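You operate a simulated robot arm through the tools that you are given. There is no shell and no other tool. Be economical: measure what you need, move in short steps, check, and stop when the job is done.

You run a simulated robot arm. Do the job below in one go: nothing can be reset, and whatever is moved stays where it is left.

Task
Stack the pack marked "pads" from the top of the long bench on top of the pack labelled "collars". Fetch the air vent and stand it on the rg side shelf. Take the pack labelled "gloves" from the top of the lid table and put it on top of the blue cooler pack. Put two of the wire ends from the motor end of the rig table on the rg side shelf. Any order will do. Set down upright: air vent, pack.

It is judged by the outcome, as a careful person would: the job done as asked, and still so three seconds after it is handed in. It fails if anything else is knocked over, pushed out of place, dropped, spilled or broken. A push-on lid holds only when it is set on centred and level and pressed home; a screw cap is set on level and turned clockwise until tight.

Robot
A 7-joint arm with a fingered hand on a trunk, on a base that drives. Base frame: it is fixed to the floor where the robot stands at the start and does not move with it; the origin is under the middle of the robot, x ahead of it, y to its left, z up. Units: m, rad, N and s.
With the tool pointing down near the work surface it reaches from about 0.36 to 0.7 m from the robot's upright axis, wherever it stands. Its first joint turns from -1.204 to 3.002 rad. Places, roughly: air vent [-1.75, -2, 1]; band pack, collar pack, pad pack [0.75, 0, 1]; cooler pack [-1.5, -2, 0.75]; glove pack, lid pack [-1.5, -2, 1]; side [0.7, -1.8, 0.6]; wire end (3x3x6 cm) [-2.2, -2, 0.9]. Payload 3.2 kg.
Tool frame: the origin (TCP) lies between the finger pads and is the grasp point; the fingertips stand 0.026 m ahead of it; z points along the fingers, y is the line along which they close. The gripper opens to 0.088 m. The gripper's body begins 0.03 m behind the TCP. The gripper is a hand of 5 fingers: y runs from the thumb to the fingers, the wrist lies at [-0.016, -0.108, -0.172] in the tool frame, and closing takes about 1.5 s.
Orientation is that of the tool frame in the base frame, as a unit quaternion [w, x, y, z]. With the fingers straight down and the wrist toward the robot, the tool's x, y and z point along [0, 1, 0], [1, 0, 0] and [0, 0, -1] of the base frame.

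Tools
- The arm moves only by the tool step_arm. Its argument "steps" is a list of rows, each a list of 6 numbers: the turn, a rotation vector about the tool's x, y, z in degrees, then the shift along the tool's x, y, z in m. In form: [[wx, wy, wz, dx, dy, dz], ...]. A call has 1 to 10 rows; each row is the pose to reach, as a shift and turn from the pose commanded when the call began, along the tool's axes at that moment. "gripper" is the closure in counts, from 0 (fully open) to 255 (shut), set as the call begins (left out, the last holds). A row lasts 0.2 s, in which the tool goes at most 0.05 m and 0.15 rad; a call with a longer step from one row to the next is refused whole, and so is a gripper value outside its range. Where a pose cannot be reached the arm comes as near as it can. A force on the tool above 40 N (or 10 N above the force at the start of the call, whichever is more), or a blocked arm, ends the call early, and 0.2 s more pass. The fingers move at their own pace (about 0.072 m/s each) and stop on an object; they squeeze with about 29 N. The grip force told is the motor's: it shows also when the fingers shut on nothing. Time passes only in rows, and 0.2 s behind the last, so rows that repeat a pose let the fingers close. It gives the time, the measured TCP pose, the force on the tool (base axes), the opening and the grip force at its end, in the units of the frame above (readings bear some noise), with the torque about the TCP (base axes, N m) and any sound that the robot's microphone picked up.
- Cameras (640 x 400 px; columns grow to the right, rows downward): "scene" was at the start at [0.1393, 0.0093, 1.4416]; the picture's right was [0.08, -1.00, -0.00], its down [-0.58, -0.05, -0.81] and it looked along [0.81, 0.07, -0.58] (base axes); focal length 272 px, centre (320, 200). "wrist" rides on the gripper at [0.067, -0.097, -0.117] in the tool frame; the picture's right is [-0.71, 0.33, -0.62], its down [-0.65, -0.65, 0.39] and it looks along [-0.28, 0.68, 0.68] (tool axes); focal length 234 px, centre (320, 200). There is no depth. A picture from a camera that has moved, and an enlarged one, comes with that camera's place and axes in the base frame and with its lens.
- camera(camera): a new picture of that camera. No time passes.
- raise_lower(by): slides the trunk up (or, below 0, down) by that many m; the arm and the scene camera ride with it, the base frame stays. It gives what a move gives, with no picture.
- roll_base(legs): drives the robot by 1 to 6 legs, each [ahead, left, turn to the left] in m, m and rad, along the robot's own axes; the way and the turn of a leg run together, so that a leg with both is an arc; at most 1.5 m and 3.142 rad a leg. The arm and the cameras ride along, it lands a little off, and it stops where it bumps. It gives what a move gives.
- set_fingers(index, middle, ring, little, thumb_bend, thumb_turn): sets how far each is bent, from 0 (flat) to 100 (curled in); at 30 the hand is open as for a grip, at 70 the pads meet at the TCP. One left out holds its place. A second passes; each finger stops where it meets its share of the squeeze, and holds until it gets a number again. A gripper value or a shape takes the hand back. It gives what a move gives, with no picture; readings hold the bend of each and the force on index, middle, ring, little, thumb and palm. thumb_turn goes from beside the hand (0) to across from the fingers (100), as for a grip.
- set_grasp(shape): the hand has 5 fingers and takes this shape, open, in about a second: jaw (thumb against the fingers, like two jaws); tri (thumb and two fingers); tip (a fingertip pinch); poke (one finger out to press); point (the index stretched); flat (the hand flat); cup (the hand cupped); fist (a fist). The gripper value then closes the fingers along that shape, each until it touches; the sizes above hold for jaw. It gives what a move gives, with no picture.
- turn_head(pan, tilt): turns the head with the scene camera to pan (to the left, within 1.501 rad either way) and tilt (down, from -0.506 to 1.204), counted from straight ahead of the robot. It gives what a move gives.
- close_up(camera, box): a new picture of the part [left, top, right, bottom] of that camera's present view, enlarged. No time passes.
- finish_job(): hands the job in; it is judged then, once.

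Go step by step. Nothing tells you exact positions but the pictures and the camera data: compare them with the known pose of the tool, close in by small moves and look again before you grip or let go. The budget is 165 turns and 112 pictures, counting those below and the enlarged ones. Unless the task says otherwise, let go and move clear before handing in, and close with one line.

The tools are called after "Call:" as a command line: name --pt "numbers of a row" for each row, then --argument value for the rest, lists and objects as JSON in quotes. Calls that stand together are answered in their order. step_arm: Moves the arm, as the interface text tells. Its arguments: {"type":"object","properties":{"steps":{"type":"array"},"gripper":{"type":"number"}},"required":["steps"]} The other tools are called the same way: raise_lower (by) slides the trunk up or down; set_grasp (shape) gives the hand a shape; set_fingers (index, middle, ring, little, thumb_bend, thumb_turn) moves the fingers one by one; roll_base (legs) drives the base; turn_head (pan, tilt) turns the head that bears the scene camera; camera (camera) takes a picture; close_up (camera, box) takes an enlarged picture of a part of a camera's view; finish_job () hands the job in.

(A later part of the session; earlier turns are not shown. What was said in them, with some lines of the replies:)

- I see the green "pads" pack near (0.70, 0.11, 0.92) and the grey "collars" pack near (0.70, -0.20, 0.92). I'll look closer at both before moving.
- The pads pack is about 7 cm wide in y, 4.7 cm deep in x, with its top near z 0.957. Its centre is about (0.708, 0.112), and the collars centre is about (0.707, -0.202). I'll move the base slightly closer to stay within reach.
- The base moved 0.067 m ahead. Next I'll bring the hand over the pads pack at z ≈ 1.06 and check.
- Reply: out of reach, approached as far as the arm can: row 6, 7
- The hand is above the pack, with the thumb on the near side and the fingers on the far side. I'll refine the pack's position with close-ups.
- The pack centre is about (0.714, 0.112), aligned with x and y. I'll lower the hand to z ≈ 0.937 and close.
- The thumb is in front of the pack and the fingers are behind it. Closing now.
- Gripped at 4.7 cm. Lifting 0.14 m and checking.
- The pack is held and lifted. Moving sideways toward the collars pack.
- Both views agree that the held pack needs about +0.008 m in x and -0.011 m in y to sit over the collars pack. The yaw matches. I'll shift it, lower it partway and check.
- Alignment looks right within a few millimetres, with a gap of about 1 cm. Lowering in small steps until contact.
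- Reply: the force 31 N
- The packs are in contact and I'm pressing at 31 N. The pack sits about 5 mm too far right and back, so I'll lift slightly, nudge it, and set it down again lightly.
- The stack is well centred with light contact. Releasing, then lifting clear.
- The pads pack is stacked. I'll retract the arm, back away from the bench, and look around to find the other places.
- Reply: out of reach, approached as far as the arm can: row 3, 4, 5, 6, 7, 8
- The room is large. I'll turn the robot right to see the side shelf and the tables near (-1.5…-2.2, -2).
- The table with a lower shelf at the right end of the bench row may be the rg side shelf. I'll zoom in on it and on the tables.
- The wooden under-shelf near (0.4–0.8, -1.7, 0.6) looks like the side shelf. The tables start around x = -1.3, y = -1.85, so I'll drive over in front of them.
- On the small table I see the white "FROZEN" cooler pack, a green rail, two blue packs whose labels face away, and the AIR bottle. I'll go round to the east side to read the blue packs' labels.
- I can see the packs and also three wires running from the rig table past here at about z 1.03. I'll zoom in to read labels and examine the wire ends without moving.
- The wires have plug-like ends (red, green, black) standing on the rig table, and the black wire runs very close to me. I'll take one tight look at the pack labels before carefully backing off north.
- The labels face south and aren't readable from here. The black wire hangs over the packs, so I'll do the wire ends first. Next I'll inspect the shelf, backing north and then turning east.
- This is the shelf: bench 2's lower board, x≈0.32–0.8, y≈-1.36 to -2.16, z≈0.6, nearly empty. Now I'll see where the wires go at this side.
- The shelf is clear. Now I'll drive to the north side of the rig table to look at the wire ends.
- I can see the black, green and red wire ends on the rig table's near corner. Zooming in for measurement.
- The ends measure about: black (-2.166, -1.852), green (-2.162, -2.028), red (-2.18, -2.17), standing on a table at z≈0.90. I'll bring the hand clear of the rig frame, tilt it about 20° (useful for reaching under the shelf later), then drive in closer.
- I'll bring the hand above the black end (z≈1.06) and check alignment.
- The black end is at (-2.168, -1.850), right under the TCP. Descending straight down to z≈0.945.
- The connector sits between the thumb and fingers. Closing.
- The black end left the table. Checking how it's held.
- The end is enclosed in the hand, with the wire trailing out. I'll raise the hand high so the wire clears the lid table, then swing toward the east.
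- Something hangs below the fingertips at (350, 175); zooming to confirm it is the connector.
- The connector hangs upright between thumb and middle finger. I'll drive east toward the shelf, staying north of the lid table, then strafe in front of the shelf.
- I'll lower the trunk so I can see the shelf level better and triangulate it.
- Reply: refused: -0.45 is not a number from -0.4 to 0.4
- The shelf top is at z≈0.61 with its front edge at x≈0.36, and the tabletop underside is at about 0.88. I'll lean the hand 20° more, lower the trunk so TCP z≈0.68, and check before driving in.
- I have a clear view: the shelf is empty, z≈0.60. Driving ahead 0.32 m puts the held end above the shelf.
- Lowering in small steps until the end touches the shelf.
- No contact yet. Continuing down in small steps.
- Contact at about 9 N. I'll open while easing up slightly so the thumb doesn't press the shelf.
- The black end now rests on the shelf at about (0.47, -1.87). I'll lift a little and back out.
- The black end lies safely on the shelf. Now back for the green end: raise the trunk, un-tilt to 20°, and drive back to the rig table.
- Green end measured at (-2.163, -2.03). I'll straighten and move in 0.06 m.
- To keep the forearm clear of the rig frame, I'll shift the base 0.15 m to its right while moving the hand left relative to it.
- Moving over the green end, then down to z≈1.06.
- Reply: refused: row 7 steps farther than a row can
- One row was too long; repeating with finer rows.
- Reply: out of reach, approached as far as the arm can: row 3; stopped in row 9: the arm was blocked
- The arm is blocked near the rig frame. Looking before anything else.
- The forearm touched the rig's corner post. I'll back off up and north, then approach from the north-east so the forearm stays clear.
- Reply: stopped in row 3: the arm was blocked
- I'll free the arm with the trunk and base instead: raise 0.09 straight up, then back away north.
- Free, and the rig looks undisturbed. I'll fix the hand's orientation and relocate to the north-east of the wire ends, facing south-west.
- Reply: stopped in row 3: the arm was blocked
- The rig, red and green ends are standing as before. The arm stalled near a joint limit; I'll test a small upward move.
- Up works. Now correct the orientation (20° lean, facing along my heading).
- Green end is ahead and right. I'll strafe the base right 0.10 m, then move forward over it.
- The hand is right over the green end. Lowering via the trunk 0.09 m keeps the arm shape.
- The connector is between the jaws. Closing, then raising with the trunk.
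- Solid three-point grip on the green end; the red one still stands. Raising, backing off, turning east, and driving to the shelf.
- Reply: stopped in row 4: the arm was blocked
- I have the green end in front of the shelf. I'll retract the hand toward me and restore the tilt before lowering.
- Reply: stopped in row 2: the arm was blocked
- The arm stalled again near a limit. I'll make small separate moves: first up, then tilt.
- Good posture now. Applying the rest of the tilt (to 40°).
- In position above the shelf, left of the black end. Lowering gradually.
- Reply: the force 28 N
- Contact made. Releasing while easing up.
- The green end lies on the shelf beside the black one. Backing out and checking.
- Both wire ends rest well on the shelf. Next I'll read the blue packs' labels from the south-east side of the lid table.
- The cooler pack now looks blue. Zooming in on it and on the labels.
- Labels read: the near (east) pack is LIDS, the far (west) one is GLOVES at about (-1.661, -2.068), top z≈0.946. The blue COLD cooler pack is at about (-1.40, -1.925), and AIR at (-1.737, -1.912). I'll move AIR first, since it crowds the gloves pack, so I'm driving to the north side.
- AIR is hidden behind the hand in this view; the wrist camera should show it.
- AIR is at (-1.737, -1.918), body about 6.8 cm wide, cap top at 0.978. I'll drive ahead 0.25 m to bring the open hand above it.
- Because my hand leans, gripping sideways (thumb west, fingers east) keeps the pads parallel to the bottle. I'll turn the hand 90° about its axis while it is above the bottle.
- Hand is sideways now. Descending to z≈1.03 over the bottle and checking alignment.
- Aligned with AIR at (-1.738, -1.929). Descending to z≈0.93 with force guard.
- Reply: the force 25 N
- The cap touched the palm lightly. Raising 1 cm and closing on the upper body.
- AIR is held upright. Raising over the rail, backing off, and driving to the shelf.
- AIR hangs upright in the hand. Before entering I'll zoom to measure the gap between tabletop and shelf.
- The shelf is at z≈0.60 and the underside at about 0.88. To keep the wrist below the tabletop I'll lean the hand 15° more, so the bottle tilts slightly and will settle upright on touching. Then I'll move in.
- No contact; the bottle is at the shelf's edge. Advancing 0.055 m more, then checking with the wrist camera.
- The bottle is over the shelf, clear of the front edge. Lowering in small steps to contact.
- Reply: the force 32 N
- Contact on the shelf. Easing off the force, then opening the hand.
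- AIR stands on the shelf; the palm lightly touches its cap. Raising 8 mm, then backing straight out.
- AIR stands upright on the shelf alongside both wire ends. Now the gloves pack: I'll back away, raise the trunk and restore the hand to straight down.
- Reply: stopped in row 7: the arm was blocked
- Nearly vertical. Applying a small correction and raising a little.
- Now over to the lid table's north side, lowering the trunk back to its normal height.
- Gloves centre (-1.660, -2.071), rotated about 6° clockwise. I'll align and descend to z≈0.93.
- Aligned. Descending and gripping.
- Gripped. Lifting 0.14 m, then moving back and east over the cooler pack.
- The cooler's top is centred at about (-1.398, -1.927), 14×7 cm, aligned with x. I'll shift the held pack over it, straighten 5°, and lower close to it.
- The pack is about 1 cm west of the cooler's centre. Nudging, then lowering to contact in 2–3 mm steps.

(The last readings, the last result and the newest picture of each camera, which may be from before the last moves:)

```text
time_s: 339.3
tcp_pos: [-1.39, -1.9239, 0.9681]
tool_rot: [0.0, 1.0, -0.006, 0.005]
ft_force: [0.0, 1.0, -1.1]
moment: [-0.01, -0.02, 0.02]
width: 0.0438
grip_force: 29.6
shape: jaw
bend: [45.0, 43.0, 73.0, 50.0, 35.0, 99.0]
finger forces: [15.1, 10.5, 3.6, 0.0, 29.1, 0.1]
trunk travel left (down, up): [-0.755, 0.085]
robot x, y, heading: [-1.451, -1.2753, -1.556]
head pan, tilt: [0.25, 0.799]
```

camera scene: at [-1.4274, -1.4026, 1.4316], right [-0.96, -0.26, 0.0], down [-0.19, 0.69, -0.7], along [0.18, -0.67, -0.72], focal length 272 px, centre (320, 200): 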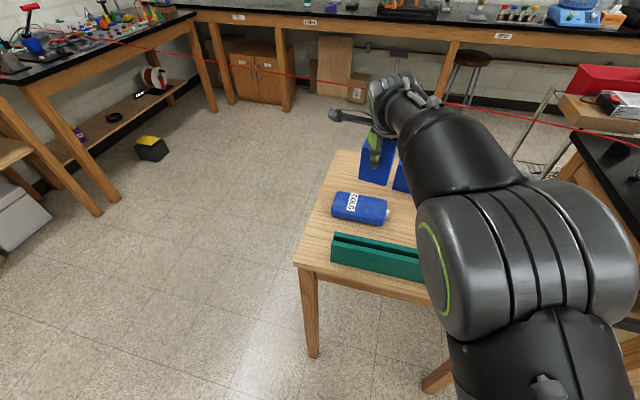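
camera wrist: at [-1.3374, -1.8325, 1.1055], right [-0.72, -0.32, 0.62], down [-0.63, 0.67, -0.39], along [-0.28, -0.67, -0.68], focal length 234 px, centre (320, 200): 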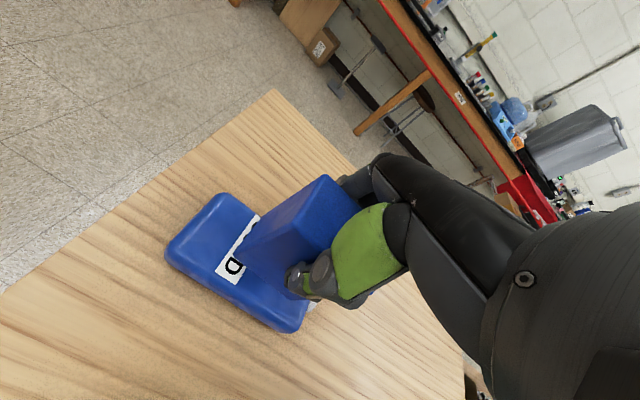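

Call:
step_arm --pt "0 0 0 0 0 0.002" --pt "0 0 0 0 0 0.004" --pt "0 0 0 0 0 0.006" --pt "0 0 0 0 0 0.008" --pt "0 0 0 0 0 0.008"

```text
time_s: 340.5
tcp_pos: [-1.3882, -1.9217, 0.9657]
tool_rot: [0.005, 1.0, -0.004, 0.004]
ft_force: [2.1, -5.3, 22.5]
moment: [0.11, 0.08, 0.05]
width: 0.044
grip_force: 29.0
shape: jaw
bend: [44.0, 43.0, 73.0, 50.0, 35.0, 99.0]
finger forces: [20.0, 11.5, 4.6, 0.1, 29.2, 0.1]
trunk travel left (down, up): [-0.755, 0.085]
robot x, y, heading: [-1.4468, -1.2778, -1.555]
head pan, tilt: [0.25, 0.799]
```

Contact. Easing off and checking the seating.

Call:
step_arm --pt "0 0 0 0 0 -0.005" --pt "0 0 0 0 0 -0.005"

Call:
close_up --camera "wrist" --box '[140, 150, 400, 350]'

```text
time_s: 341.1
tcp_pos: [-1.3883, -1.9226, 0.9661]
tool_rot: [0.0, 1.0, -0.005, 0.002]
ft_force: [2.7, -4.1, 17.1]
moment: [0.06, 0.07, -0.01]
width: 0.0441
grip_force: 28.7
shape: jaw
bend: [44.0, 43.0, 73.0, 50.0, 35.0, 99.0]
finger forces: [18.6, 11.5, 4.3, 0.1, 29.4, 0.0]
trunk travel left (down, up): [-0.755, 0.085]
robot x, y, heading: [-1.4508, -1.2763, -1.556]
head pan, tilt: [0.25, 0.799]
```

```text
2.00 times, centred on (270, 250) of wrist
camera zoom: at [-1.3226, -1.8252, 1.0832], right [-0.71, -0.32, 0.62], down [-0.64, 0.66, -0.39], along [-0.28, -0.68, -0.68], focal length 468 px, centre (420, 100)
```

zoom: 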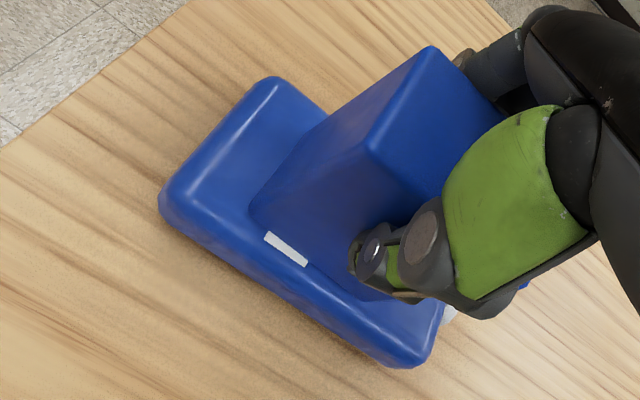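

The gloves pack sits centred on the cooler pack. Releasing and lifting clear.

Call:
step_arm --pt "0 0 0 0 0 -0.002" --pt "0 0 0 0 0 -0.002"

Call:
step_arm --pt "0 0 0 0 0 0" --pt "0 0 0 0 0 0" --pt "0 0 0 0 0 0" --pt "0 0 0 0 0 0" --pt "0 0 0 0 0 0" --pt "0 0 0 0 0 -0.03" --pt "0 0 0 0 0 -0.07" --pt "0 0 0 0 0 -0.11" --pt "0 0 0 0 0 -0.15" --pt "0 0 0 0 0 -0.15" --gripper 0

Call:
roll_base --legs '[[-0.4, 0, 0]]'

Call:
camera --camera "scene"

```text
time_s: 341.7
tcp_pos: [-1.39, -1.9216, 0.9657]
tool_rot: [-0.003, 1.0, -0.005, 0.003]
ft_force: [1.5, -1.1, 7.3]
moment: [0.07, 0.09, 0.01]
width: 0.0438
grip_force: 28.8
shape: jaw
bend: [44.0, 43.0, 73.0, 50.0, 35.0, 99.0]
finger forces: [16.4, 11.2, 4.0, 0.1, 29.4, 0.0]
trunk travel left (down, up): [-0.755, 0.085]
robot x, y, heading: [-1.4503, -1.2746, -1.553]
head pan, tilt: [0.25, 0.799]
```

```text
time_s: 343.9
tcp_pos: [-1.3869, -1.923, 1.1134]
tool_rot: [-0.002, 1.0, -0.001, 0.003]
ft_force: [0.0, 0.8, 0.4]
moment: [0.01, 0.0, 0.03]
width: 0.088
grip_force: 0.1
shape: jaw
bend: [30.0, 30.0, 30.0, 30.0, 30.0, 97.0]
finger forces: [0.0, 0.0, 0.0, 0.0, 0.1, 0.1]
trunk travel left (down, up): [-0.755, 0.085]
robot x, y, heading: [-1.4514, -1.2763, -1.552]
head pan, tilt: [0.25, 0.799]
```

```text
time_s: 346.4
tcp_pos: [-1.3906, -1.5221, 1.1132]
tool_rot: [0.0, 1.0, 0.0, 0.002]
ft_force: [0.9, 0.0, -0.2]
moment: [0.02, -0.01, -0.02]
width: 0.088
grip_force: 0.1
shape: jaw
bend: [30.0, 30.0, 30.0, 30.0, 30.0, 97.0]
finger forces: [0.1, 0.0, 0.1, 0.0, 0.1, 0.0]
trunk travel left (down, up): [-0.755, 0.085]
robot x, y, heading: [-1.4592, -0.8763, -1.542]
head pan, tilt: [0.25, 0.799]
```

```text
1 pictures are left
camera scene: at [-1.435, -1.0007, 1.4315], right [-0.96, -0.27, 0.0], down [-0.19, 0.69, -0.7], along [0.19, -0.67, -0.72], focal length 272 px, centre (320, 200)
```

scene: 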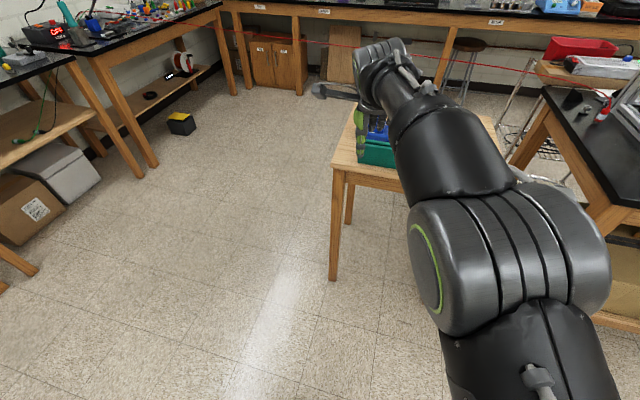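

The arm hides the table. I'll turn the base right, pan the head left, and use the last picture to confirm.

Call:
roll_base --legs '[[0, 0, -0.8]]'

Call:
turn_head --pan 0.85 --tilt 0.55

Call:
close_up --camera "scene" --box '[160, 60, 480, 260]'

```text
time_s: 348.9
tcp_pos: [-1.8708, -1.3794, 1.1129]
tool_rot: [0.0, 0.923, -0.384, 0.002]
ft_force: [-0.7, -0.2, -0.7]
moment: [0.03, 0.01, -0.02]
width: 0.0877
grip_force: 0.1
shape: jaw
bend: [30.0, 30.0, 30.0, 30.0, 30.0, 97.0]
finger forces: [0.1, 0.0, 0.0, 0.0, 0.0, 0.0]
trunk travel left (down, up): [-0.755, 0.085]
robot x, y, heading: [-1.4593, -0.8753, -2.34]
head pan, tilt: [0.25, 0.799]
```

```text
time_s: 349.9
tcp_pos: [-1.8703, -1.3786, 1.1132]
tool_rot: [0.0, 0.924, -0.383, 0.003]
ft_force: [0.0, 0.0, -0.1]
moment: [-0.02, -0.02, -0.04]
width: 0.0881
grip_force: 0.0
shape: jaw
bend: [30.0, 30.0, 30.0, 30.0, 30.0, 97.0]
finger forces: [0.0, 0.1, 0.0, 0.0, 0.1, 0.0]
trunk travel left (down, up): [-0.755, 0.085]
robot x, y, heading: [-1.4586, -0.8743, -2.33]
head pan, tilt: [0.85, 0.55]
```

```text
2.00 times, centred on (320, 160) of scene
camera zoom: at [-1.4851, -0.9987, 1.4529], right [-1.0, -0.09, 0.0], down [-0.04, 0.52, -0.85], along [0.07, -0.85, -0.52], focal length 543 px, centre (320, 280)
```

zoom: 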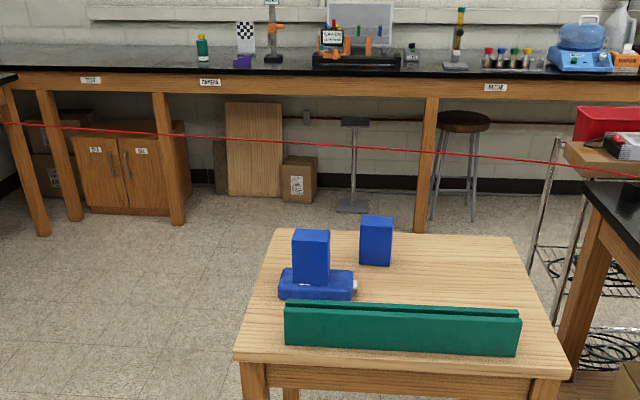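

The gloves pack stands upright on the blue cooler pack, the lids pack is undisturbed, and the hand is empty and clear. All four parts are done, so I'm handing in.

Call:
finish_job

```text
The job is handed in.
```

All four parts are done and handed in: pads is stacked on collars, AIR stands upright on the side shelf, gloves stands on the blue cooler pack, and the black and green wire ends lie on the shelf. While I was reaching for the green end, my forearm bumped the rig frame's corner post; nothing looked moved afterwards.
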